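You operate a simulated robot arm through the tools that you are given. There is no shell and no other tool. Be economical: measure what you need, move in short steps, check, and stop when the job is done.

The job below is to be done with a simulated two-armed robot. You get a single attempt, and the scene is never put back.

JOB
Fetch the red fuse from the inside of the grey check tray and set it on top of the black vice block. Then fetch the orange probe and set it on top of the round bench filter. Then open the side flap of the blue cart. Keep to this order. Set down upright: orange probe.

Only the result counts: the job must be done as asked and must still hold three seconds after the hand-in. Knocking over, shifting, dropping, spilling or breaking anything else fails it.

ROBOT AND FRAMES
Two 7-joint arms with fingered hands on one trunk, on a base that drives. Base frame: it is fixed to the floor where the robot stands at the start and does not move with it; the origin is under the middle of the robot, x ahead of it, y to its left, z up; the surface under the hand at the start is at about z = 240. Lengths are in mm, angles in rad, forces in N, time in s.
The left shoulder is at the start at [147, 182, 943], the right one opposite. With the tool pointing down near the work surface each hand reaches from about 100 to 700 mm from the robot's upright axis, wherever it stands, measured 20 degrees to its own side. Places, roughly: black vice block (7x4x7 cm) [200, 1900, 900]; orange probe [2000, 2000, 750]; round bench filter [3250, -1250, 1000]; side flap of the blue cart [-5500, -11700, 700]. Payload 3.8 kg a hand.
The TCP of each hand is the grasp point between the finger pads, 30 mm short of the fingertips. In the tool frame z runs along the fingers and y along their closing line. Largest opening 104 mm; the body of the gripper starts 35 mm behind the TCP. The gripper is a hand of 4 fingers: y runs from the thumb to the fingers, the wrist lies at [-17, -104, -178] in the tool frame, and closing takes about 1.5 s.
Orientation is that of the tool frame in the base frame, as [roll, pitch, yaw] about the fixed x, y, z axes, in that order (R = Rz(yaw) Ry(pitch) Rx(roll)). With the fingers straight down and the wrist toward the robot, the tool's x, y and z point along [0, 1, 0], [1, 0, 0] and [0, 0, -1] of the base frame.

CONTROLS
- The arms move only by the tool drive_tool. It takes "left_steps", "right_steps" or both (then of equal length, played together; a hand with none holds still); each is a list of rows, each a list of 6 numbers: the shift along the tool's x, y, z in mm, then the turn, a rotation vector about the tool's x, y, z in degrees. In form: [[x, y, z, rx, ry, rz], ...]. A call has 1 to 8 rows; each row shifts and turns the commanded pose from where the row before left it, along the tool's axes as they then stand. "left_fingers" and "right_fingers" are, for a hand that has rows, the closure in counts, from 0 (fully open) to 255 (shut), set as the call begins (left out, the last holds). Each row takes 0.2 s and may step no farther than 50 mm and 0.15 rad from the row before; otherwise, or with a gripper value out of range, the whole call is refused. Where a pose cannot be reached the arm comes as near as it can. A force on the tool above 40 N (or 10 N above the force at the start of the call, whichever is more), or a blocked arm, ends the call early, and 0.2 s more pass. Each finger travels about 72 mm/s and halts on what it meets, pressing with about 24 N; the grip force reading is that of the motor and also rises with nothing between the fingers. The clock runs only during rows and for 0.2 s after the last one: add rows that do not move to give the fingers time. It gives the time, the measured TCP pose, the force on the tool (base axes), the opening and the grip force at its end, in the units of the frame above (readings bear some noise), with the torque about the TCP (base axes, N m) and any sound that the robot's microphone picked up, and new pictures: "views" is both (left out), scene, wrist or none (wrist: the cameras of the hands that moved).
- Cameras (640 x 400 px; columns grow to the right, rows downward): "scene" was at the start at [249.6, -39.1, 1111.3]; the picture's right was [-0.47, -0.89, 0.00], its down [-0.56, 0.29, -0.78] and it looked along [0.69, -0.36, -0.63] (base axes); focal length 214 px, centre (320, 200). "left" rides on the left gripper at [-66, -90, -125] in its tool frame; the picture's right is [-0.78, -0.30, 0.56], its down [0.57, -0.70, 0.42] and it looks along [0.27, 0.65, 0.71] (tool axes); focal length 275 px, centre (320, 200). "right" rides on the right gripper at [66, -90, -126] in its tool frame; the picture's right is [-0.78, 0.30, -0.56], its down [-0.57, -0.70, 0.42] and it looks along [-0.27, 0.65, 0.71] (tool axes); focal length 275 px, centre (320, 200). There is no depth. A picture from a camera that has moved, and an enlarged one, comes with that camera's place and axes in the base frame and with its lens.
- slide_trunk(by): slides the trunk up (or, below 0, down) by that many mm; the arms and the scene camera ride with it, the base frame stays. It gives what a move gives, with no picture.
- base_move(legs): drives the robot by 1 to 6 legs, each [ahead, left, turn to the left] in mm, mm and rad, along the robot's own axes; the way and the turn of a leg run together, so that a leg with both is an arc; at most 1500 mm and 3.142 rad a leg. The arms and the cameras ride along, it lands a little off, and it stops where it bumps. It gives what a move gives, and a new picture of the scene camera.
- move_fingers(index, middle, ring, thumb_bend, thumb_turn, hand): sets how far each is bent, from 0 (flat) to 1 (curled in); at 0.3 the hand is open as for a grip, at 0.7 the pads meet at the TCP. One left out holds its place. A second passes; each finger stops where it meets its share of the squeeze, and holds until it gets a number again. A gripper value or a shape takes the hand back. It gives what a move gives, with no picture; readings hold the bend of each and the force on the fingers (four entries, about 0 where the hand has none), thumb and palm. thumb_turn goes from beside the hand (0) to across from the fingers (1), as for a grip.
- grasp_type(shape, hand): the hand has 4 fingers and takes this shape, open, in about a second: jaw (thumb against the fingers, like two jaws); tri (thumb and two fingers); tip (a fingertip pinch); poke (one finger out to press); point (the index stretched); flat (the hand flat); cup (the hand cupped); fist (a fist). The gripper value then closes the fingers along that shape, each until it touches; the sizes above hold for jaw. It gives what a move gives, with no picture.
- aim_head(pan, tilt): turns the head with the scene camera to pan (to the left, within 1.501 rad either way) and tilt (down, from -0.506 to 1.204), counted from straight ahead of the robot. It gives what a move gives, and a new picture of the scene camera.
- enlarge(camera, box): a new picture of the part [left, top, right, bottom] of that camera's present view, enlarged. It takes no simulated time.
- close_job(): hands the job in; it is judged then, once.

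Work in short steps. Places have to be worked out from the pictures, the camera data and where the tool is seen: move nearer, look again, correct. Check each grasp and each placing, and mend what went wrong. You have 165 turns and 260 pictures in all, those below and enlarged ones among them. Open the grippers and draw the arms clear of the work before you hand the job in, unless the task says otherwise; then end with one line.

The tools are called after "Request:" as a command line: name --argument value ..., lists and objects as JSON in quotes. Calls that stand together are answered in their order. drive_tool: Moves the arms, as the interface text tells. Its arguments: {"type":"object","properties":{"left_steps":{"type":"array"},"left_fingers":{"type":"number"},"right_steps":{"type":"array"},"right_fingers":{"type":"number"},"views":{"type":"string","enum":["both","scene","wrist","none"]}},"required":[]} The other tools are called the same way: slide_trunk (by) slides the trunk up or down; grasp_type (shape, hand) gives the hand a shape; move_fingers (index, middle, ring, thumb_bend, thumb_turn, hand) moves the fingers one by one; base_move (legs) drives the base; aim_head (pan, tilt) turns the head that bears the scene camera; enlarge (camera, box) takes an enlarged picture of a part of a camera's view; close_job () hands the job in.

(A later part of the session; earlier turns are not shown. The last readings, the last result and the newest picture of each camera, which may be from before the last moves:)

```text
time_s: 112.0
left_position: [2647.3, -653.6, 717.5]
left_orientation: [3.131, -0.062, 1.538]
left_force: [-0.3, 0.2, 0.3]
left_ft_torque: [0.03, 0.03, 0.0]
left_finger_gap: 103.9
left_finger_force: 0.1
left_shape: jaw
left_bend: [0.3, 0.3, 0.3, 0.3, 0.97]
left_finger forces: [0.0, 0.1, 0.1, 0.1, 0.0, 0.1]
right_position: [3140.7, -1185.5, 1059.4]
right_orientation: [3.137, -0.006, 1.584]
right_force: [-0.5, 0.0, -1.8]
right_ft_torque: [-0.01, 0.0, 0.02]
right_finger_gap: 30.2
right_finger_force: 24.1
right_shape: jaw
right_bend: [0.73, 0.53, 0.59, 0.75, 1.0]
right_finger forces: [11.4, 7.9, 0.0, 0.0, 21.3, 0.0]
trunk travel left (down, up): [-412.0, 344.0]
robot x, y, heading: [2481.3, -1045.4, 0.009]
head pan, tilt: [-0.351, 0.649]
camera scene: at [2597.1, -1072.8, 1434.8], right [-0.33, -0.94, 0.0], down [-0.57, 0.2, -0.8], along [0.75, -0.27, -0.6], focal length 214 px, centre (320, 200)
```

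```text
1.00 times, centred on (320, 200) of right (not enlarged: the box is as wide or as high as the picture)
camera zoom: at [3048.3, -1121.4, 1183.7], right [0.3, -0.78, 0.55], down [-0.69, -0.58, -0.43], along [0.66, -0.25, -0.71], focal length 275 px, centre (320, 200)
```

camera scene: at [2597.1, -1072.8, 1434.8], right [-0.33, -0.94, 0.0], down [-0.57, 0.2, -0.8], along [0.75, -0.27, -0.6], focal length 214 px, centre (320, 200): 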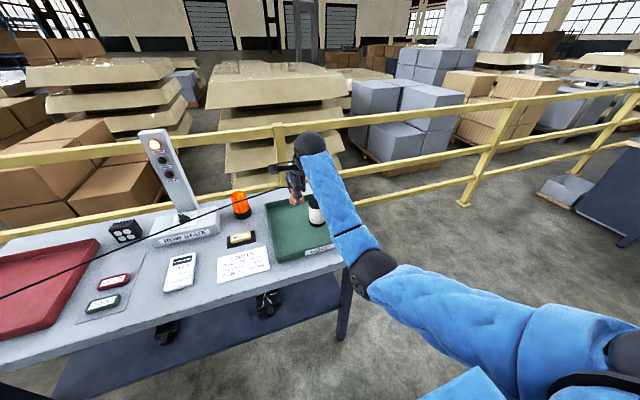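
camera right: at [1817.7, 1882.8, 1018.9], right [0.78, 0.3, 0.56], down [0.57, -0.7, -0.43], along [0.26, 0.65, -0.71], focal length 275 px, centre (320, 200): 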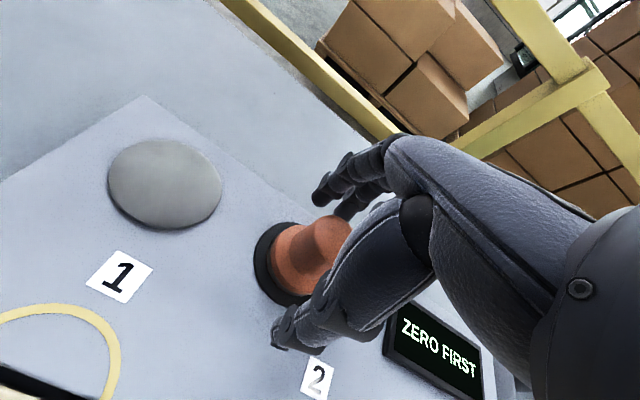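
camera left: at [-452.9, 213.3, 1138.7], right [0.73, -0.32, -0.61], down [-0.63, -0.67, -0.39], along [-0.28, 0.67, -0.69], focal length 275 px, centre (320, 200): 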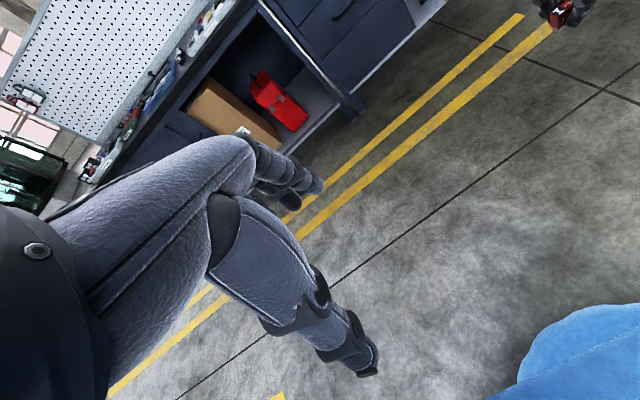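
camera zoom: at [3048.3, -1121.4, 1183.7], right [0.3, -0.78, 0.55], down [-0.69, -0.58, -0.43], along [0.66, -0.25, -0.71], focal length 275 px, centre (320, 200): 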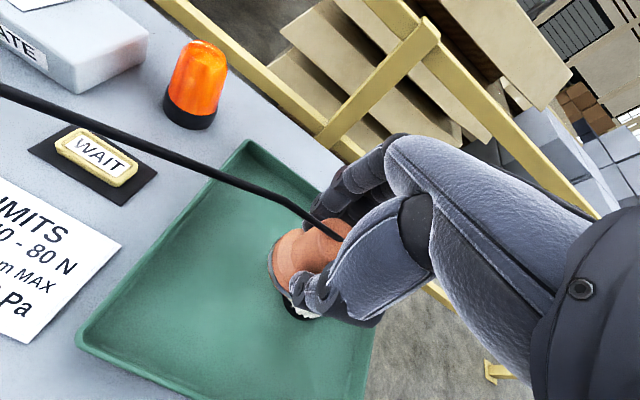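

Request:
enlarge --camera "scene" --box '[240, 120, 400, 260]'

Request:
enlarge --camera "right" --box '[200, 190, 420, 390]'

```text
2.86 times, centred on (320, 190) of scene
camera zoom: at [2597.1, -1072.8, 1434.8], right [-0.33, -0.94, 0.0], down [-0.57, 0.2, -0.8], along [0.75, -0.27, -0.6], focal length 613 px, centre (320, 229)
```

zoom: 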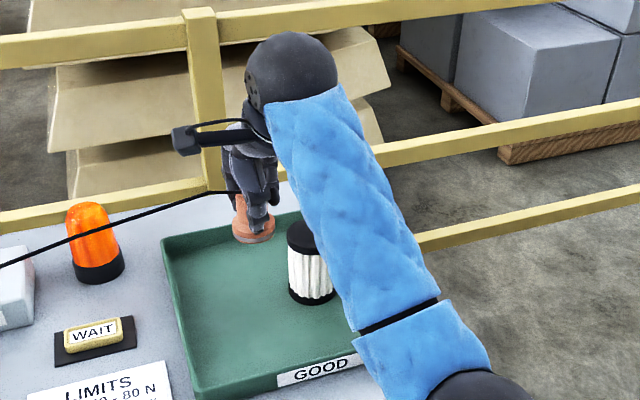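

```text
2.00 times, centred on (310, 290) of right
camera zoom: at [3048.3, -1121.4, 1183.7], right [0.3, -0.78, 0.55], down [-0.69, -0.58, -0.43], along [0.66, -0.25, -0.71], focal length 551 px, centre (340, 20)
```

zoom: 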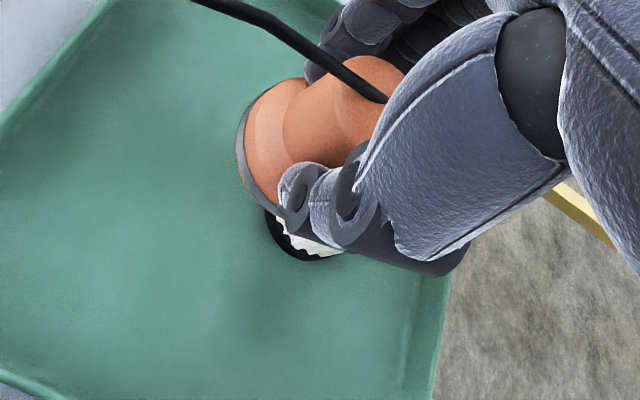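

All sightings agree: filter top centre [3214, -1281], z≈938, diameter ≈66. I'll drive 65 mm ahead, then shift the probe over it, keeping well above.

Request:
base_move --legs '[[65, 0, 0]]'

Request:
drive_tool --right_steps '[[-30, 2, 0, 0, 0, 0], [-30, 2, 0, 0, 0, 0], [-30, 2, 0, 0, 0, 0], [0, 0, 0, 0, 0, 0]]' --views "both"

```text
time_s: 113.0
left_position: [2714.0, -653.8, 714.6]
left_orientation: [3.134, -0.062, 1.538]
left_force: [0.5, 0.4, -0.2]
left_ft_torque: [0.02, 0.01, -0.03]
left_finger_gap: 104.1
left_finger_force: 0.1
left_shape: jaw
left_bend: [0.3, 0.3, 0.3, 0.3, 0.97]
left_finger forces: [0.1, 0.0, 0.1, 0.1, 0.0, 0.0]
right_position: [3207.3, -1186.4, 1058.6]
right_orientation: [3.139, -0.006, 1.582]
right_force: [-0.3, -0.1, -1.6]
right_ft_torque: [-0.02, 0.01, 0.03]
right_finger_gap: 29.9
right_finger_force: 24.0
right_shape: jaw
right_bend: [0.73, 0.53, 0.59, 0.75, 1.0]
right_finger forces: [11.4, 7.9, 0.1, 0.0, 21.3, 0.0]
trunk travel left (down, up): [-412.0, 344.0]
robot x, y, heading: [2544.5, -1045.2, 0.009]
head pan, tilt: [-0.351, 0.649]
camera scene: at [2664.6, -1072.4, 1434.5], right [-0.34, -0.94, 0.0], down [-0.57, 0.2, -0.8], along [0.75, -0.27, -0.61], focal length 214 px, centre (320, 200)
```

scene: 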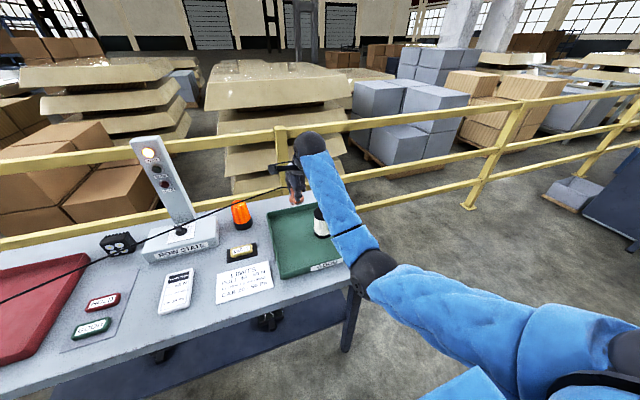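

```text
time_s: 114.0
left_position: [2713.7, -654.0, 715.4]
left_orientation: [3.131, -0.062, 1.536]
left_force: [0.4, 0.0, 0.4]
left_ft_torque: [-0.02, 0.03, -0.01]
left_finger_gap: 103.8
left_finger_force: 0.0
left_shape: jaw
left_bend: [0.3, 0.3, 0.3, 0.3, 0.97]
left_finger forces: [0.0, 0.0, 0.1, 0.1, 0.1, 0.0]
right_position: [3214.6, -1274.8, 1059.1]
right_orientation: [3.137, -0.007, 1.581]
right_force: [-0.2, -0.5, -1.7]
right_ft_torque: [-0.02, 0.03, -0.01]
right_finger_gap: 30.2
right_finger_force: 24.1
right_shape: jaw
right_bend: [0.73, 0.53, 0.59, 0.75, 1.0]
right_finger forces: [11.4, 7.9, 0.0, 0.0, 21.1, 0.1]
trunk travel left (down, up): [-412.0, 344.0]
robot x, y, heading: [2542.8, -1042.3, 0.008]
head pan, tilt: [-0.351, 0.649]
camera scene: at [2662.2, -1071.8, 1434.8], right [-0.34, -0.94, 0.0], down [-0.57, 0.2, -0.8], along [0.75, -0.27, -0.6], focal length 214 px, centre (320, 200)
camera right: at [3120.5, -1210.9, 1182.7], right [0.3, -0.78, 0.56], down [-0.69, -0.58, -0.43], along [0.65, -0.25, -0.71], focal length 275 px, centre (320, 200)
```

scene: 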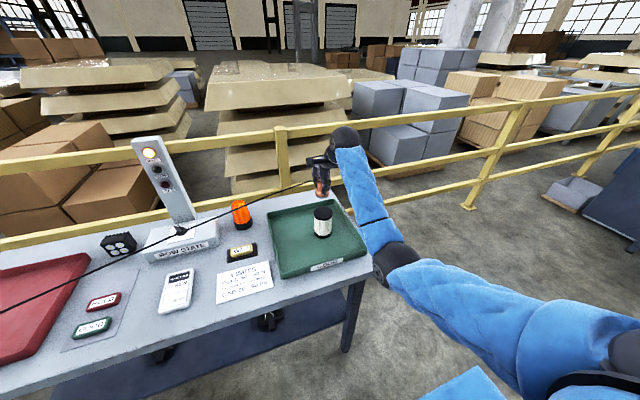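
right: 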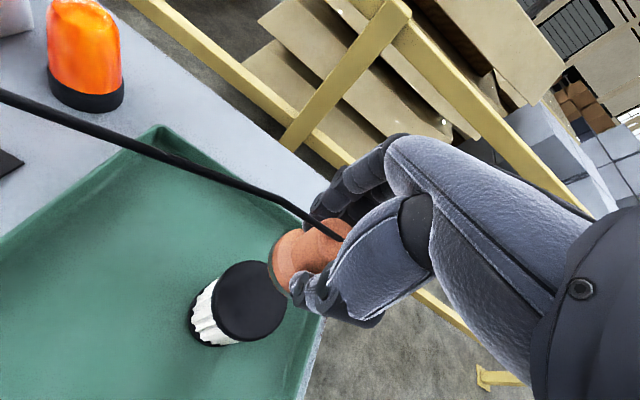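

Now the filter is unobstructed in both views; I'll zoom both to refine its centre and top height.

Request:
enlarge --camera "scene" --box '[280, 160, 380, 260]'

Request:
enlarge --camera "right" --box '[170, 210, 350, 360]'

```text
4.00 times, centred on (330, 210) of scene
camera zoom: at [2662.2, -1071.8, 1434.8], right [-0.34, -0.94, 0.0], down [-0.57, 0.2, -0.8], along [0.75, -0.27, -0.6], focal length 858 px, centre (280, 160)
```

zoom: 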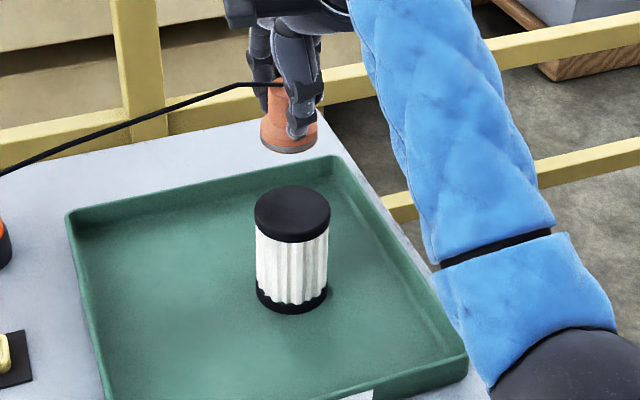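

```text
2.67 times, centred on (260, 285) of right
camera zoom: at [3120.5, -1210.9, 1182.7], right [0.3, -0.78, 0.56], down [-0.69, -0.58, -0.43], along [0.65, -0.25, -0.71], focal length 734 px, centre (480, -27)
```

zoom: 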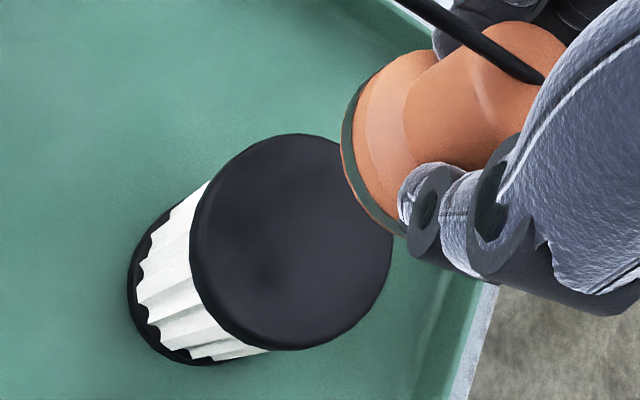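

The wrist ray (reliable in tool frame) puts the filter centre about 16 mm behind the TCP, top at z≈940–956. I'll shift back 16 mm, descend 30 mm and re-check.

Request:
drive_tool --right_steps '[[0, -8, 5, 0, 0, 0], [0, -8, 10, 0, 0, 0], [0, 0, 15, 0, 0, 0], [0, 0, 0, 0, 0, 0]]' --views "none"

Request:
enlarge --camera "scene" --box '[280, 160, 380, 260]'

Request:
enlarge --camera "right" --box '[170, 210, 350, 360]'

```text
time_s: 115.0
left_position: [2713.1, -654.2, 716.6]
left_orientation: [3.131, -0.06, 1.537]
left_force: [0.0, -0.6, -0.7]
left_ft_torque: [0.01, -0.02, 0.02]
left_finger_gap: 104.0
left_finger_force: 0.0
left_shape: jaw
left_bend: [0.3, 0.3, 0.3, 0.3, 0.97]
left_finger forces: [0.0, 0.0, 0.0, 0.0, 0.0, 0.1]
right_position: [3195.4, -1275.5, 1027.4]
right_orientation: [3.136, -0.005, 1.581]
right_force: [-0.1, 0.1, -1.5]
right_ft_torque: [-0.02, -0.03, 0.04]
right_finger_gap: 30.1
right_finger_force: 23.8
right_shape: jaw
right_bend: [0.73, 0.53, 0.59, 0.75, 1.0]
right_finger forces: [11.3, 7.8, 0.1, 0.0, 21.2, 0.0]
trunk travel left (down, up): [-412.0, 344.0]
robot x, y, heading: [2545.9, -1043.5, 0.008]
head pan, tilt: [-0.351, 0.649]
```

```text
4.00 times, centred on (330, 210) of scene
camera zoom: at [2662.2, -1072.4, 1434.8], right [-0.34, -0.94, 0.0], down [-0.57, 0.2, -0.8], along [0.75, -0.27, -0.6], focal length 858 px, centre (280, 160)
```

zoom: 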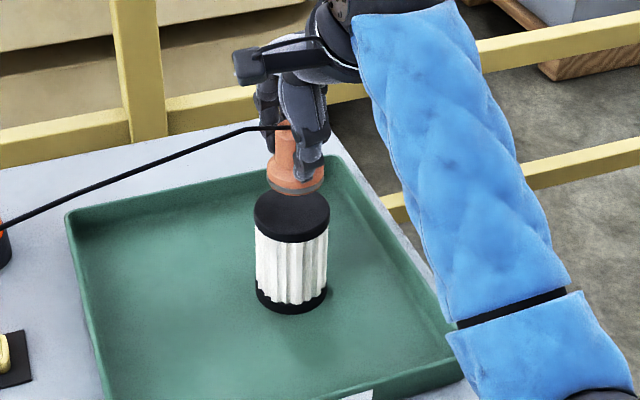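

```text
2.67 times, centred on (260, 285) of right
camera zoom: at [3103.4, -1211.4, 1152.1], right [0.3, -0.78, 0.55], down [-0.69, -0.58, -0.43], along [0.66, -0.25, -0.71], focal length 734 px, centre (480, -27)
```

zoom: 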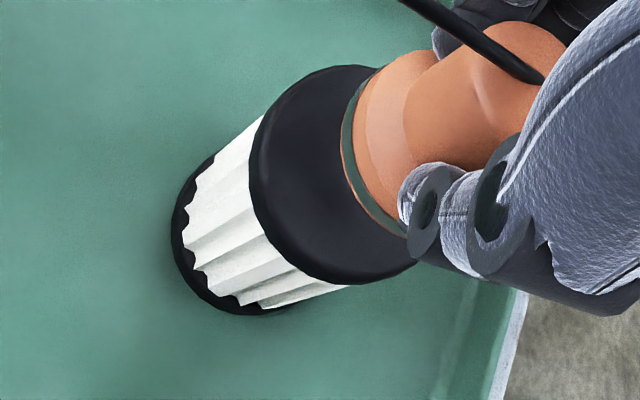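

Probe and filter are aligned within a few mm. Descending in small steps until contact (expected TCP z≈985–1000).

Request:
drive_tool --right_steps '[[0, 0, 8, 0, 0, 0], [0, 0, 6, 0, 0, 0], [0, 0, 4, 0, 0, 0], [0, 0, 0, 0, 0, 0]]' --views "none"

Request:
enlarge --camera "scene" --box '[290, 160, 370, 240]'

Request:
enlarge --camera "right" --box '[190, 200, 350, 340]'

```text
time_s: 116.0
left_position: [2713.2, -653.7, 715.6]
left_orientation: [3.131, -0.061, 1.536]
left_force: [0.7, -0.8, 0.3]
left_ft_torque: [0.01, -0.04, -0.02]
left_finger_gap: 103.6
left_finger_force: 0.0
left_shape: jaw
left_bend: [0.3, 0.3, 0.3, 0.3, 0.97]
left_finger forces: [0.0, 0.0, 0.1, 0.0, 0.0, 0.0]
right_position: [3197.2, -1275.8, 1010.7]
right_orientation: [3.137, -0.005, 1.58]
right_force: [-0.4, -0.4, -0.6]
right_ft_torque: [0.0, -0.01, -0.06]
right_finger_gap: 29.8
right_finger_force: 23.6
right_shape: jaw
right_bend: [0.73, 0.53, 0.59, 0.75, 1.0]
right_finger forces: [11.3, 7.8, 0.1, 0.0, 21.3, 0.0]
trunk travel left (down, up): [-412.0, 344.0]
robot x, y, heading: [2542.5, -1041.2, 0.011]
head pan, tilt: [-0.351, 0.649]
```

```text
5.00 times, centred on (330, 200) of scene
camera zoom: at [2662.3, -1072.4, 1434.8], right [-0.34, -0.94, 0.0], down [-0.57, 0.2, -0.8], along [0.75, -0.27, -0.6], focal length 1072 px, centre (270, 200)
```

zoom: 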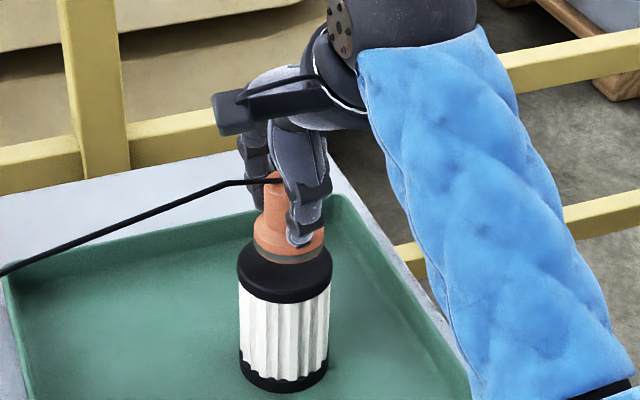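

```text
2.86 times, centred on (270, 270) of right
camera zoom: at [3104.2, -1211.4, 1134.7], right [0.3, -0.78, 0.55], down [-0.69, -0.58, -0.43], along [0.65, -0.25, -0.71], focal length 786 px, centre (463, 0)
```

zoom: 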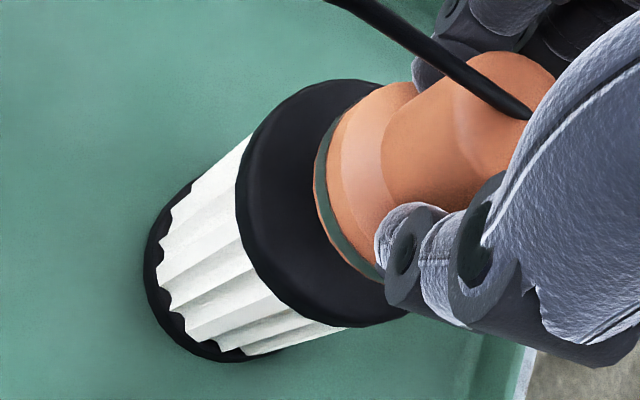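

Nearly there and well centred; continuing down carefully.

Request:
drive_tool --right_steps '[[0, 0, 3, 0, 0, 0], [0, 0, 3, 0, 0, 0], [0, 0, 0, 0, 0, 0]]' --views "none"

Request:
drive_tool --right_steps '[[0, 0, 3, 0, 0, 0], [0, 0, 0, 0, 0, 0]]' --views "none"

Request:
enlarge --camera "right" --box '[190, 200, 350, 340]'

```text
time_s: 116.8
left_position: [2713.7, -655.3, 716.0]
left_orientation: [3.131, -0.063, 1.537]
left_force: [-0.2, 0.3, -0.6]
left_ft_torque: [-0.02, 0.02, 0.03]
left_finger_gap: 104.1
left_finger_force: 0.0
left_shape: jaw
left_bend: [0.3, 0.3, 0.3, 0.3, 0.97]
left_finger forces: [0.1, 0.0, 0.0, 0.0, 0.1, 0.1]
right_position: [3195.6, -1276.1, 1005.7]
right_orientation: [3.136, -0.005, 1.582]
right_force: [0.5, -0.4, -1.5]
right_ft_torque: [0.02, 0.01, 0.0]
right_finger_gap: 30.3
right_finger_force: 23.9
right_shape: jaw
right_bend: [0.73, 0.53, 0.59, 0.75, 1.0]
right_finger forces: [11.3, 7.9, 0.0, 0.0, 21.3, 0.1]
trunk travel left (down, up): [-412.0, 344.0]
robot x, y, heading: [2545.2, -1043.1, 0.012]
head pan, tilt: [-0.351, 0.649]
```

```text
time_s: 117.4
left_position: [2713.0, -655.4, 715.9]
left_orientation: [3.132, -0.061, 1.537]
left_force: [0.6, -0.5, 1.1]
left_ft_torque: [-0.02, 0.0, 0.03]
left_finger_gap: 104.0
left_finger_force: 0.0
left_shape: jaw
left_bend: [0.3, 0.3, 0.3, 0.3, 0.97]
left_finger forces: [0.0, 0.0, 0.0, 0.0, 0.0, 0.0]
right_position: [3197.0, -1275.8, 1001.8]
right_orientation: [3.136, -0.005, 1.582]
right_force: [0.1, -0.4, -1.6]
right_ft_torque: [0.03, 0.0, -0.01]
right_finger_gap: 30.3
right_finger_force: 23.4
right_shape: jaw
right_bend: [0.73, 0.53, 0.59, 0.75, 1.0]
right_finger forces: [11.3, 7.8, 0.0, 0.1, 21.2, 0.0]
trunk travel left (down, up): [-412.0, 344.0]
robot x, y, heading: [2540.2, -1045.4, 0.01]
head pan, tilt: [-0.351, 0.649]
```

```text
2.86 times, centred on (270, 270) of right
camera zoom: at [3104.7, -1211.2, 1126.2], right [0.3, -0.78, 0.55], down [-0.69, -0.58, -0.43], along [0.65, -0.25, -0.71], focal length 786 px, centre (463, 0)
```

zoom: 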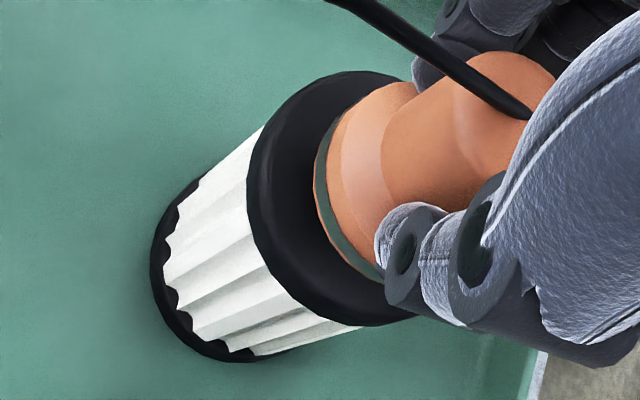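

No contact yet; continuing.

Request:
drive_tool --right_steps '[[0, 0, 3, 0, 0, 0], [0, 0, 0, 0, 0, 0]]' --views "none"

Request:
drive_tool --right_steps '[[0, 0, 3, 0, 0, 0], [0, 0, 0, 0, 0, 0]]' --views "none"

Request:
enlarge --camera "scene" --box '[290, 160, 370, 240]'

```text
time_s: 118.0
left_position: [2713.9, -654.2, 715.6]
left_orientation: [3.128, -0.059, 1.537]
left_force: [-0.5, -0.6, 0.6]
left_ft_torque: [0.03, 0.01, -0.04]
left_finger_gap: 104.1
left_finger_force: 0.0
left_shape: jaw
left_bend: [0.3, 0.3, 0.3, 0.3, 0.97]
left_finger forces: [0.0, 0.1, 0.1, 0.0, 0.0, 0.0]
right_position: [3198.0, -1275.2, 999.0]
right_orientation: [3.137, -0.006, 1.581]
right_force: [0.9, 0.4, -1.9]
right_ft_torque: [-0.01, 0.0, -0.03]
right_finger_gap: 30.4
right_finger_force: 24.0
right_shape: jaw
right_bend: [0.73, 0.53, 0.59, 0.75, 1.0]
right_finger forces: [11.2, 7.8, 0.0, 0.1, 21.2, 0.0]
trunk travel left (down, up): [-412.0, 344.0]
robot x, y, heading: [2542.8, -1041.2, 0.011]
head pan, tilt: [-0.351, 0.649]
```

```text
time_s: 118.6
left_position: [2713.9, -654.1, 716.3]
left_orientation: [3.131, -0.061, 1.535]
left_force: [-0.6, 0.9, 0.4]
left_ft_torque: [-0.01, -0.01, -0.02]
left_finger_gap: 103.8
left_finger_force: 0.1
left_shape: jaw
left_bend: [0.3, 0.3, 0.3, 0.3, 0.97]
left_finger forces: [0.0, 0.0, 0.0, 0.0, 0.0, 0.1]
right_position: [3197.0, -1274.7, 995.4]
right_orientation: [3.138, -0.004, 1.581]
right_force: [-0.4, -0.9, -2.1]
right_ft_torque: [0.02, -0.01, 0.01]
right_finger_gap: 30.2
right_finger_force: 23.9
right_shape: jaw
right_bend: [0.73, 0.53, 0.59, 0.75, 1.0]
right_finger forces: [11.2, 7.8, 0.1, 0.0, 21.1, 0.1]
trunk travel left (down, up): [-412.0, 344.0]
robot x, y, heading: [2545.1, -1044.0, 0.008]
head pan, tilt: [-0.351, 0.649]
```

```text
5.00 times, centred on (330, 200) of scene
camera zoom: at [2662.3, -1072.4, 1434.8], right [-0.34, -0.94, 0.0], down [-0.57, 0.2, -0.8], along [0.75, -0.27, -0.6], focal length 1072 px, centre (270, 200)
```

zoom: 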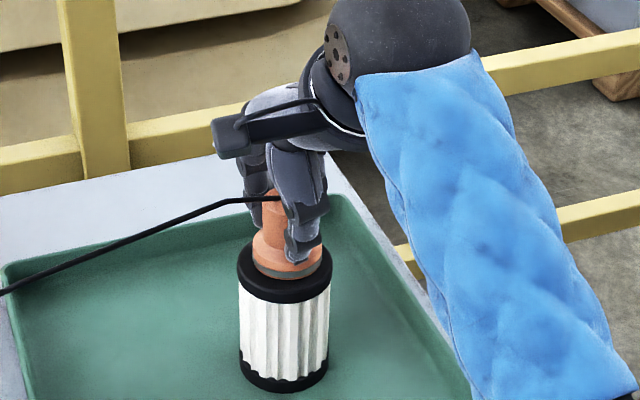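

The base of the probe now appears concentric with the cap; a few more small steps to contact.

Request:
drive_tool --right_steps '[[0, 0, 2, 0, 0, 0], [0, 0, 0, 0, 0, 0]]' --views "none"

Request:
drive_tool --right_steps '[[0, 0, 2, 0, 0, 0], [0, 0, 0, 0, 0, 0]]' --views "none"

Request:
drive_tool --right_steps '[[0, 0, 2, 0, 0, 0], [0, 0, 0, 0, 0, 0]]' --views "none"

Request:
enlarge --camera "scene" --box '[290, 160, 370, 240]'

```text
time_s: 119.2
left_position: [2713.6, -653.9, 716.1]
left_orientation: [3.132, -0.061, 1.536]
left_force: [-0.9, 0.3, -0.5]
left_ft_torque: [-0.01, 0.02, -0.02]
left_finger_gap: 103.8
left_finger_force: 0.0
left_shape: jaw
left_bend: [0.3, 0.3, 0.3, 0.3, 0.97]
left_finger forces: [0.0, 0.0, 0.1, 0.1, 0.1, 0.0]
right_position: [3198.0, -1275.2, 993.1]
right_orientation: [3.136, -0.006, 1.581]
right_force: [0.7, -0.5, 0.0]
right_ft_torque: [0.0, 0.02, -0.01]
right_finger_gap: 30.3
right_finger_force: 23.8
right_shape: jaw
right_bend: [0.73, 0.53, 0.59, 0.75, 1.0]
right_finger forces: [11.3, 7.8, 0.1, 0.0, 21.1, 0.1]
trunk travel left (down, up): [-412.0, 344.0]
robot x, y, heading: [2545.6, -1043.5, 0.007]
head pan, tilt: [-0.351, 0.649]
```

```text
time_s: 119.8
left_position: [2712.6, -654.0, 714.8]
left_orientation: [3.132, -0.061, 1.537]
left_force: [-0.3, -0.4, 0.3]
left_ft_torque: [0.01, 0.01, 0.04]
left_finger_gap: 104.1
left_finger_force: 0.0
left_shape: jaw
left_bend: [0.3, 0.3, 0.3, 0.3, 0.97]
left_finger forces: [0.1, 0.1, 0.1, 0.0, 0.0, 0.0]
right_position: [3195.8, -1275.3, 991.5]
right_orientation: [3.137, -0.006, 1.582]
right_force: [0.7, 0.7, -1.7]
right_ft_torque: [0.01, -0.01, 0.02]
right_finger_gap: 29.9
right_finger_force: 24.3
right_shape: jaw
right_bend: [0.73, 0.53, 0.59, 0.75, 1.0]
right_finger forces: [11.3, 7.8, 0.1, 0.0, 21.3, 0.1]
trunk travel left (down, up): [-412.0, 344.0]
robot x, y, heading: [2545.9, -1044.6, 0.012]
head pan, tilt: [-0.351, 0.649]
```

```text
time_s: 120.4
left_position: [2712.6, -653.2, 714.5]
left_orientation: [3.131, -0.062, 1.536]
left_force: [0.3, 0.0, 0.0]
left_ft_torque: [0.0, 0.02, 0.01]
left_finger_gap: 103.8
left_finger_force: 0.1
left_shape: jaw
left_bend: [0.3, 0.3, 0.3, 0.3, 0.97]
left_finger forces: [0.0, 0.0, 0.0, 0.0, 0.0, 0.0]
right_position: [3197.1, -1276.5, 991.2]
right_orientation: [3.134, -0.004, 1.58]
right_force: [0.7, -0.5, 0.5]
right_ft_torque: [-0.04, -0.05, 0.02]
right_finger_gap: 30.4
right_finger_force: 24.3
right_shape: jaw
right_bend: [0.73, 0.53, 0.59, 0.75, 1.0]
right_finger forces: [11.4, 8.0, 0.0, 0.1, 21.3, 0.0]
trunk travel left (down, up): [-412.0, 344.0]
robot x, y, heading: [2540.1, -1044.3, 0.008]
head pan, tilt: [-0.351, 0.649]
```

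```text
5.00 times, centred on (330, 200) of scene
camera zoom: at [2662.1, -1072.4, 1434.8], right [-0.34, -0.94, 0.0], down [-0.57, 0.2, -0.8], along [0.75, -0.27, -0.6], focal length 1072 px, centre (270, 200)
```

zoom: 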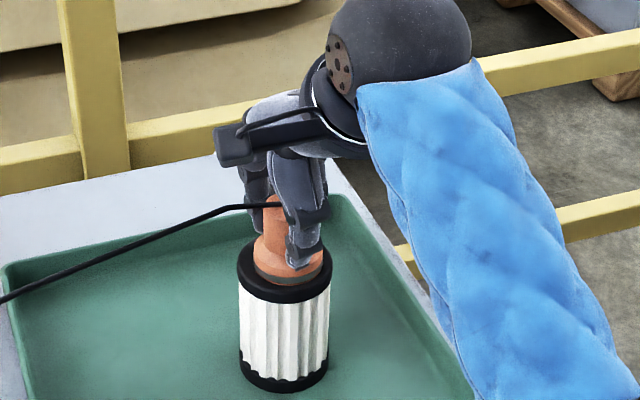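

Force has turned from −1.7 to +0.5 N, so contact has begun at z≈991. One more 2 mm press to confirm.

Request:
drive_tool --right_steps '[[0, 0, 2, 0, 0, 0], [0, 0, 0, 0, 0, 0]]' --views "none"

Request:
enlarge --camera "right" --box '[190, 200, 350, 340]'

```text
time_s: 121.0
left_position: [2713.2, -652.9, 716.2]
left_orientation: [3.132, -0.059, 1.537]
left_force: [0.3, -0.2, -1.0]
left_ft_torque: [0.0, -0.02, -0.03]
left_finger_gap: 103.8
left_finger_force: 0.0
left_shape: jaw
left_bend: [0.3, 0.3, 0.3, 0.3, 0.97]
left_finger forces: [0.0, 0.1, 0.0, 0.0, 0.1, 0.0]
right_position: [3196.9, -1275.0, 989.5]
right_orientation: [3.131, -0.005, 1.581]
right_force: [1.0, -0.3, 8.0]
right_ft_torque: [-0.05, -0.28, -0.02]
right_finger_gap: 30.7
right_finger_force: 23.7
right_shape: jaw
right_bend: [0.73, 0.53, 0.59, 0.75, 1.0]
right_finger forces: [11.8, 9.6, 0.1, 0.1, 21.9, 0.0]
trunk travel left (down, up): [-412.0, 344.0]
robot x, y, heading: [2544.9, -1045.3, 0.013]
head pan, tilt: [-0.351, 0.649]
```

```text
2.86 times, centred on (270, 270) of right
camera zoom: at [3103.8, -1211.1, 1114.3], right [0.3, -0.78, 0.56], down [-0.69, -0.58, -0.43], along [0.66, -0.25, -0.71], focal length 786 px, centre (463, 0)
```

zoom: 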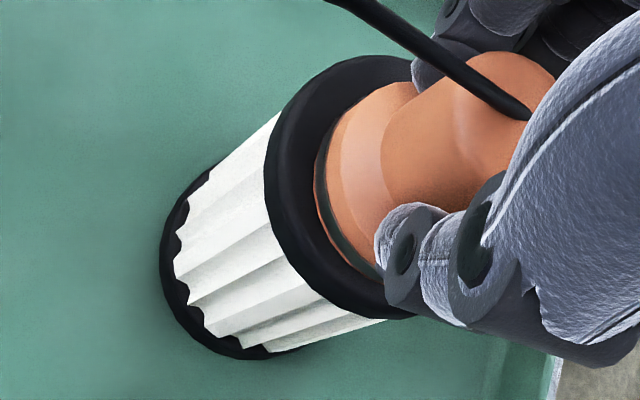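

Firm contact (8 N) with the probe on the cap. I'll relieve the press by 1.5 mm and open slowly.

Request:
drive_tool --right_steps '[[0, 0, -1.5, 0, 0, 0], [0, 0, 0, 0, 0, 0]]' --views "none"

Request:
drive_tool --right_steps '[[0, 0, 0, 0, 0, 0], [0, 0, 0, 0, 0, 0], [0, 0, 0, 0, 0, 0]]' --right_fingers 160 --views "none"

Request:
enlarge --camera "right" --box '[190, 190, 370, 340]'

```text
time_s: 121.6
left_position: [2713.1, -654.1, 715.9]
left_orientation: [3.131, -0.062, 1.536]
left_force: [0.6, -0.2, 0.1]
left_ft_torque: [-0.01, 0.0, 0.03]
left_finger_gap: 103.8
left_finger_force: 0.1
left_shape: jaw
left_bend: [0.3, 0.3, 0.3, 0.3, 0.97]
left_finger forces: [0.0, 0.1, 0.0, 0.0, 0.1, 0.1]
right_position: [3196.8, -1274.3, 991.2]
right_orientation: [3.136, -0.005, 1.58]
right_force: [1.0, 0.3, 5.6]
right_ft_torque: [-0.02, -0.25, -0.02]
right_finger_gap: 30.5
right_finger_force: 24.3
right_shape: jaw
right_bend: [0.73, 0.53, 0.59, 0.75, 1.0]
right_finger forces: [11.8, 9.7, 0.0, 0.0, 21.5, 0.0]
trunk travel left (down, up): [-412.0, 344.0]
robot x, y, heading: [2543.1, -1042.9, 0.005]
head pan, tilt: [-0.351, 0.649]
```

```text
time_s: 122.4
left_position: [2713.6, -653.8, 716.0]
left_orientation: [3.132, -0.061, 1.537]
left_force: [0.2, -0.1, 0.4]
left_ft_torque: [-0.01, 0.05, -0.01]
left_finger_gap: 104.2
left_finger_force: 0.1
left_shape: jaw
left_bend: [0.3, 0.3, 0.3, 0.3, 0.97]
left_finger forces: [0.1, 0.1, 0.1, 0.0, 0.0, 0.1]
right_position: [3196.6, -1275.6, 990.0]
right_orientation: [3.138, -0.006, 1.582]
right_force: [-0.2, 0.9, 0.3]
right_ft_torque: [0.0, -0.01, -0.04]
right_finger_gap: 38.6
right_finger_force: 0.1
right_shape: jaw
right_bend: [0.74, 0.5, 0.47, 0.73, 1.0]
right_finger forces: [0.1, 0.2, 0.0, 0.0, 0.0, 0.1]
trunk travel left (down, up): [-412.0, 344.0]
robot x, y, heading: [2542.9, -1045.8, 0.011]
head pan, tilt: [-0.351, 0.649]
```

```text
2.67 times, centred on (280, 265) of right
camera zoom: at [3104.4, -1211.2, 1113.9], right [0.3, -0.78, 0.55], down [-0.69, -0.58, -0.43], along [0.65, -0.25, -0.71], focal length 734 px, centre (427, 27)
```

zoom: 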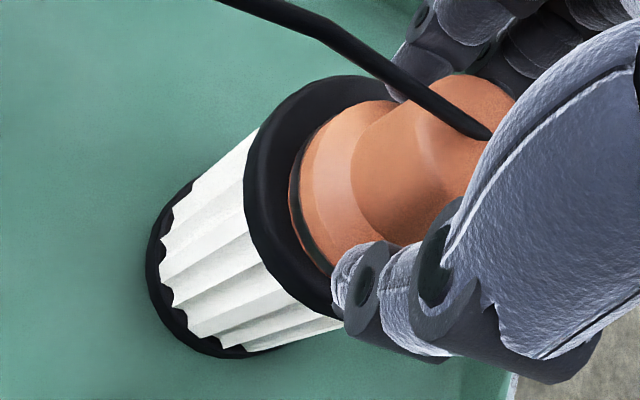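

Released and standing. Opening wider, then lifting straight up.

Request:
drive_tool --right_steps '[[0, 0, 0, 0, 0, 0], [0, 0, 0, 0, 0, 0], [0, 0, 0, 0, 0, 0], [0, 0, 0, 0, 0, 0], [0, 0, 0, 0, 0, 0]]' --right_fingers 60 --views "none"

Request:
drive_tool --right_steps '[[0, 0, -10, 0, 0, 0], [0, 0, -15, 0, 0, 0], [0, 0, -20, 0, 0, 0], [0, 0, -25, 0, 0, 0], [0, 0, -25, 0, 0, 0], [0, 0, 0, 0, 0, 0]]' --views "both"

```text
time_s: 123.6
left_position: [2712.8, -653.9, 716.1]
left_orientation: [3.131, -0.062, 1.536]
left_force: [0.0, -0.9, 0.1]
left_ft_torque: [0.01, -0.03, 0.0]
left_finger_gap: 103.8
left_finger_force: 0.0
left_shape: jaw
left_bend: [0.3, 0.3, 0.3, 0.3, 0.97]
left_finger forces: [0.0, 0.1, 0.0, 0.1, 0.0, 0.1]
right_position: [3195.7, -1275.8, 990.4]
right_orientation: [3.136, -0.006, 1.582]
right_force: [0.2, -0.9, -0.2]
right_ft_torque: [0.0, 0.02, -0.01]
right_finger_gap: 79.1
right_finger_force: 0.1
right_shape: jaw
right_bend: [0.27, 0.35, 0.32, 0.51, 0.98]
right_finger forces: [0.0, 0.0, 0.1, 0.1, 0.0, 0.0]
trunk travel left (down, up): [-412.0, 344.0]
robot x, y, heading: [2543.4, -1044.7, 0.008]
head pan, tilt: [-0.351, 0.649]
```

```text
time_s: 125.0
left_position: [2713.6, -653.7, 715.7]
left_orientation: [3.129, -0.061, 1.536]
left_force: [0.0, -0.8, 0.9]
left_ft_torque: [0.01, -0.02, 0.01]
left_finger_gap: 103.9
left_finger_force: 0.1
left_shape: jaw
left_bend: [0.3, 0.3, 0.3, 0.3, 0.97]
left_finger forces: [0.0, 0.0, 0.0, 0.0, 0.0, 0.0]
right_position: [3194.9, -1276.8, 1083.9]
right_orientation: [3.136, -0.005, 1.582]
right_force: [-0.7, 0.2, 0.7]
right_ft_torque: [0.01, -0.02, -0.02]
right_finger_gap: 79.2
right_finger_force: 0.1
right_shape: jaw
right_bend: [0.27, 0.35, 0.32, 0.51, 0.98]
right_finger forces: [0.1, 0.0, 0.0, 0.0, 0.0, 0.0]
trunk travel left (down, up): [-412.0, 344.0]
robot x, y, heading: [2542.6, -1044.2, 0.01]
head pan, tilt: [-0.351, 0.649]
camera scene: at [2662.2, -1072.5, 1434.7], right [-0.34, -0.94, 0.0], down [-0.57, 0.2, -0.8], along [0.75, -0.27, -0.6], focal length 214 px, centre (320, 200)
camera right: at [3102.3, -1213.2, 1208.2], right [0.3, -0.78, 0.55], down [-0.69, -0.58, -0.43], along [0.65, -0.25, -0.71], focal length 275 px, centre (320, 200)
```

scene: 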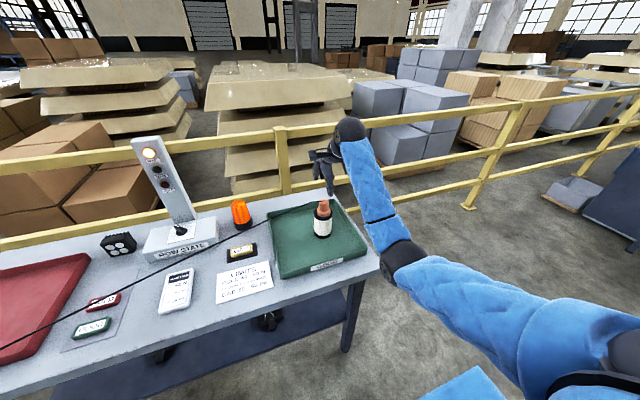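
right: 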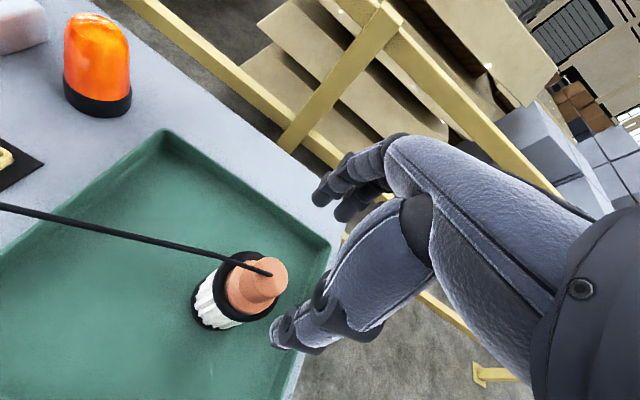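

The orange probe stands upright on the filter. I'll back out into the aisle, then fold the right hand lower and closer for the long drive.

Request:
base_move --legs '[[-680, 0, 0]]'

Request:
drive_tool --right_steps '[[0, -35, 30, 0, 0, 0], [0, -35, 30, 0, 0, 0], [0, -35, 30, 0, 0, 0], [0, -35, 30, 0, 0, 0], [0, -35, 30, 0, 0, 0], [0, -35, 30, 0, 0, 0], [0, -35, 30, 0, 0, 0], [0, -20, 30, 0, 0, 0]]' --views "none"

Request:
aim_head --pan -1.45 --tilt 0.2

```text
time_s: 128.6
left_position: [2058.7, -658.1, 715.6]
left_orientation: [3.129, -0.062, 1.53]
left_force: [0.0, -0.3, 0.0]
left_ft_torque: [-0.06, 0.02, -0.04]
left_finger_gap: 104.0
left_finger_force: 0.1
left_shape: jaw
left_bend: [0.3, 0.3, 0.3, 0.3, 0.97]
left_finger forces: [0.0, 0.1, 0.0, 0.0, 0.0, 0.1]
right_position: [2535.8, -1285.2, 1083.7]
right_orientation: [3.137, -0.006, 1.573]
right_force: [-0.7, 0.8, 0.2]
right_ft_torque: [0.02, -0.01, 0.01]
right_finger_gap: 79.3
right_finger_force: 0.0
right_shape: jaw
right_bend: [0.27, 0.35, 0.32, 0.51, 0.98]
right_finger forces: [0.1, 0.0, 0.0, 0.0, 0.1, 0.0]
trunk travel left (down, up): [-412.0, 344.0]
robot x, y, heading: [1886.0, -1048.7, -0.001]
head pan, tilt: [-0.351, 0.649]
camera scene: at [2003.9, -1076.6, 1434.8], right [-0.34, -0.94, 0.0], down [-0.57, 0.21, -0.8], along [0.75, -0.27, -0.6], focal length 214 px, centre (320, 200)
```

scene: 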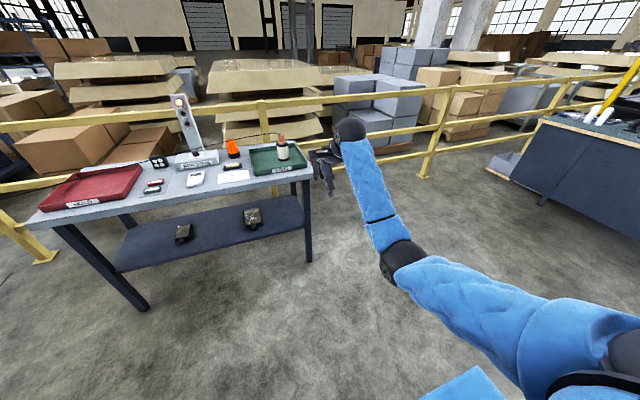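

```text
time_s: 130.4
left_position: [2057.5, -658.1, 715.4]
left_orientation: [3.131, -0.06, 1.53]
left_force: [0.1, -0.7, -0.8]
left_ft_torque: [0.04, -0.02, 0.04]
left_finger_gap: 103.7
left_finger_force: 0.1
left_shape: jaw
left_bend: [0.3, 0.3, 0.3, 0.3, 0.97]
left_finger forces: [0.0, 0.0, 0.0, 0.0, 0.0, 0.1]
right_position: [2269.1, -1284.0, 843.5]
right_orientation: [3.134, -0.006, 1.577]
right_force: [-0.5, 0.3, 0.0]
right_ft_torque: [0.01, 0.01, 0.03]
right_finger_gap: 79.4
right_finger_force: 0.0
right_shape: jaw
right_bend: [0.27, 0.35, 0.32, 0.51, 0.98]
right_finger forces: [0.0, 0.0, 0.0, 0.0, 0.1, 0.1]
trunk travel left (down, up): [-412.0, 344.0]
robot x, y, heading: [1885.7, -1047.6, 0.002]
head pan, tilt: [-0.351, 0.649]
```

```text
time_s: 131.8
left_position: [2058.3, -658.0, 715.6]
left_orientation: [3.131, -0.063, 1.529]
left_force: [0.2, 0.3, 0.3]
left_ft_torque: [-0.04, 0.0, -0.02]
left_finger_gap: 103.8
left_finger_force: 0.0
left_shape: jaw
left_bend: [0.3, 0.3, 0.3, 0.3, 0.97]
left_finger forces: [0.1, 0.0, 0.1, 0.1, 0.1, 0.1]
right_position: [2269.8, -1284.4, 842.8]
right_orientation: [3.136, -0.006, 1.574]
right_force: [1.1, -0.6, 0.2]
right_ft_torque: [0.03, 0.01, 0.02]
right_finger_gap: 79.6
right_finger_force: 0.0
right_shape: jaw
right_bend: [0.27, 0.35, 0.32, 0.51, 0.98]
right_finger forces: [0.0, 0.1, 0.0, 0.1, 0.0, 0.0]
trunk travel left (down, up): [-412.0, 344.0]
robot x, y, heading: [1886.4, -1047.0, 0.003]
head pan, tilt: [-1.45, 0.201]
camera scene: at [1934.4, -1139.4, 1475.8], right [-0.99, -0.12, 0.0], down [-0.02, 0.2, -0.98], along [0.12, -0.97, -0.2], focal length 214 px, centre (320, 200)
```

scene: 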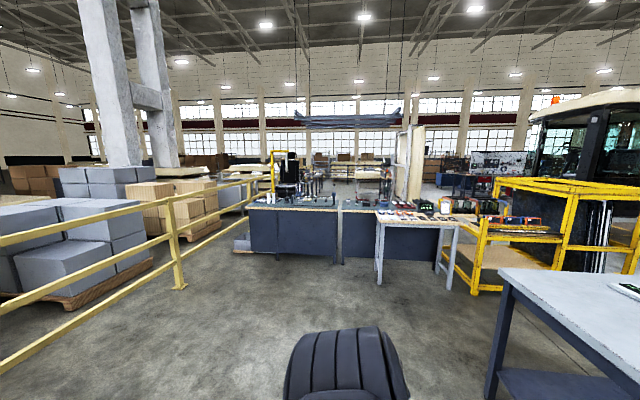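

South of this aisle is closed off by benches and a yellow rack, so I'll go back around bench 1's north end, staying on the near side of the probe's lead.

Request:
base_move --legs '[[-250, 0, 0], [0, 850, 0], [0, 850, 0], [0, 0, 3.12]]'

Request:
aim_head --pan 0.3 --tilt 0.25

```text
time_s: 149.2
left_position: [1457.2, 273.8, 716.4]
left_orientation: [3.131, -0.062, -1.621]
left_force: [-0.1, -0.4, 0.7]
left_ft_torque: [0.03, -0.01, 0.01]
left_finger_gap: 103.9
left_finger_force: 0.0
left_shape: jaw
left_bend: [0.3, 0.3, 0.3, 0.3, 0.97]
left_finger forces: [0.0, 0.0, 0.0, 0.0, 0.0, 0.0]
right_position: [1250.4, 901.6, 842.3]
right_orientation: [3.137, -0.004, -1.574]
right_force: [-0.1, -0.3, 0.7]
right_ft_torque: [0.02, 0.0, 0.0]
right_finger_gap: 79.0
right_finger_force: 0.1
right_shape: jaw
right_bend: [0.27, 0.35, 0.32, 0.51, 0.98]
right_finger forces: [0.0, 0.0, 0.0, 0.0, 0.0, 0.1]
trunk travel left (down, up): [-412.0, 344.0]
robot x, y, heading: [1632.7, 660.5, 3.132]
head pan, tilt: [-1.45, 0.201]
camera scene: at [1582.6, 755.8, 1475.8], right [0.99, 0.11, 0.0], down [0.02, -0.2, -0.98], along [-0.11, 0.97, -0.2], focal length 214 px, centre (320, 200)
```

scene: 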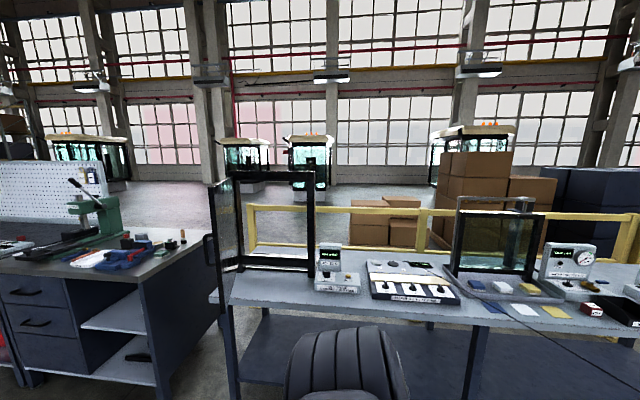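

```text
time_s: 150.9
left_position: [1456.6, 273.6, 716.3]
left_orientation: [3.131, -0.062, -1.619]
left_force: [-0.7, 1.0, 0.2]
left_ft_torque: [0.01, -0.04, -0.03]
left_finger_gap: 104.1
left_finger_force: 0.1
left_shape: jaw
left_bend: [0.3, 0.3, 0.3, 0.3, 0.97]
left_finger forces: [0.0, 0.0, 0.0, 0.1, 0.0, 0.0]
right_position: [1250.6, 899.8, 842.3]
right_orientation: [3.135, -0.006, -1.575]
right_force: [-0.6, -1.3, -0.6]
right_ft_torque: [0.05, -0.04, 0.0]
right_finger_gap: 79.2
right_finger_force: 0.0
right_shape: jaw
right_bend: [0.27, 0.35, 0.32, 0.51, 0.98]
right_finger forces: [0.0, 0.1, 0.0, 0.0, 0.1, 0.1]
trunk travel left (down, up): [-412.0, 344.0]
robot x, y, heading: [1630.3, 662.6, 3.138]
head pan, tilt: [0.3, 0.25]
camera scene: at [1503.9, 636.2, 1471.3], right [-0.29, 0.96, 0.0], down [0.24, 0.07, -0.97], along [-0.93, -0.28, -0.25], focal length 214 px, centre (320, 200)
```

scene: 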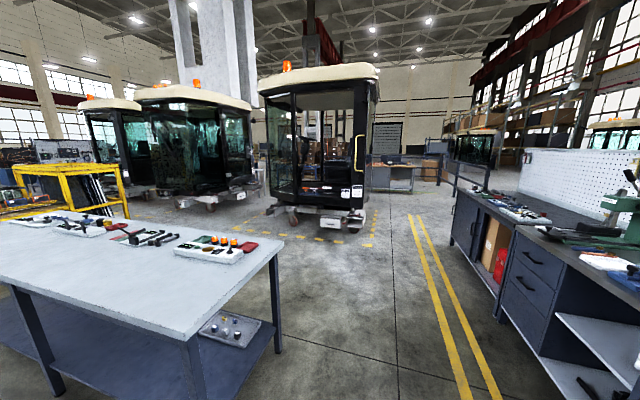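

Clear aisle ahead. I'll drive to about x=-570 and look left (−y) between the cabs and bench 1.

Request:
base_move --legs '[[1100, 0, 0], [1100, 0, 0]]'

Request:
aim_head --pan 1.3 --tilt 0.2

```text
time_s: 161.9
left_position: [-749.9, 271.3, 714.8]
left_orientation: [3.13, -0.062, -1.597]
left_force: [-0.6, 0.2, -1.2]
left_ft_torque: [0.0, -0.02, -0.02]
left_finger_gap: 103.9
left_finger_force: 0.1
left_shape: jaw
left_bend: [0.3, 0.3, 0.3, 0.3, 0.97]
left_finger forces: [0.1, 0.1, 0.1, 0.1, 0.0, 0.0]
right_position: [-969.9, 893.1, 841.8]
right_orientation: [3.135, -0.005, -1.551]
right_force: [-1.2, 0.0, -0.2]
right_ft_torque: [-0.01, 0.02, 0.01]
right_finger_gap: 79.2
right_finger_force: 0.0
right_shape: jaw
right_bend: [0.27, 0.35, 0.32, 0.51, 0.98]
right_finger forces: [0.0, 0.1, 0.0, 0.0, 0.0, 0.1]
trunk travel left (down, up): [-412.0, 344.0]
robot x, y, heading: [-586.2, 663.1, -3.125]
head pan, tilt: [0.3, 0.25]
camera scene: at [-712.2, 634.4, 1471.2], right [-0.31, 0.95, 0.0], down [0.24, 0.08, -0.97], along [-0.92, -0.3, -0.25], focal length 214 px, centre (320, 200)
```

scene: 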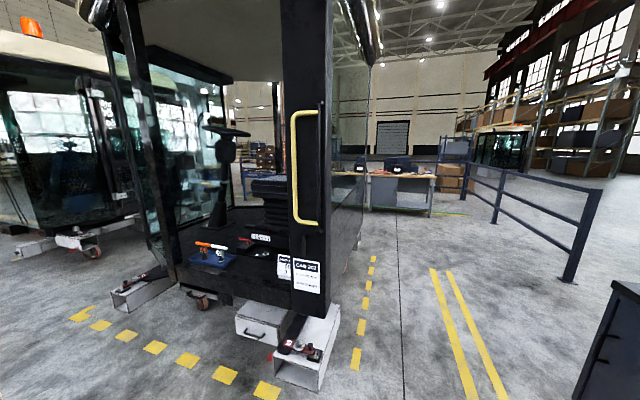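

```text
time_s: 163.1
left_position: [-750.5, 271.3, 715.7]
left_orientation: [3.132, -0.062, -1.599]
left_force: [0.3, 0.0, 0.0]
left_ft_torque: [0.01, 0.03, -0.01]
left_finger_gap: 104.1
left_finger_force: 0.1
left_shape: jaw
left_bend: [0.3, 0.3, 0.3, 0.3, 0.97]
left_finger forces: [0.0, 0.0, 0.0, 0.1, 0.1, 0.1]
right_position: [-970.7, 893.5, 841.6]
right_orientation: [3.136, -0.006, -1.551]
right_force: [-0.7, 0.1, 0.1]
right_ft_torque: [-0.01, -0.01, -0.06]
right_finger_gap: 79.0
right_finger_force: 0.1
right_shape: jaw
right_bend: [0.27, 0.35, 0.32, 0.51, 0.98]
right_finger forces: [0.1, 0.1, 0.0, 0.1, 0.0, 0.0]
trunk travel left (down, up): [-412.0, 344.0]
robot x, y, heading: [-583.0, 664.8, -3.13]
head pan, tilt: [1.3, 0.201]
camera scene: at [-646.5, 573.3, 1475.8], right [-0.97, 0.25, 0.0], down [0.05, 0.19, -0.98], along [-0.25, -0.95, -0.2], focal length 214 px, centre (320, 200)
```

scene: 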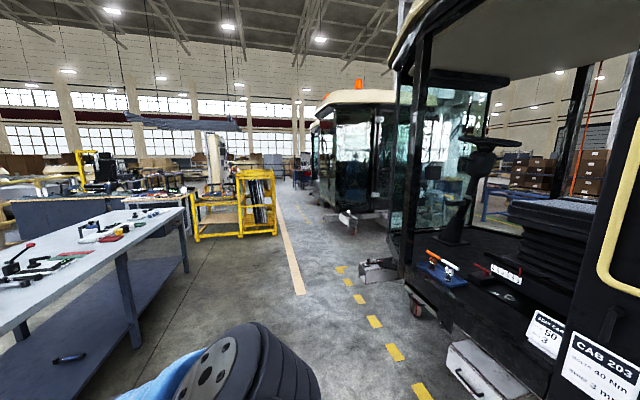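

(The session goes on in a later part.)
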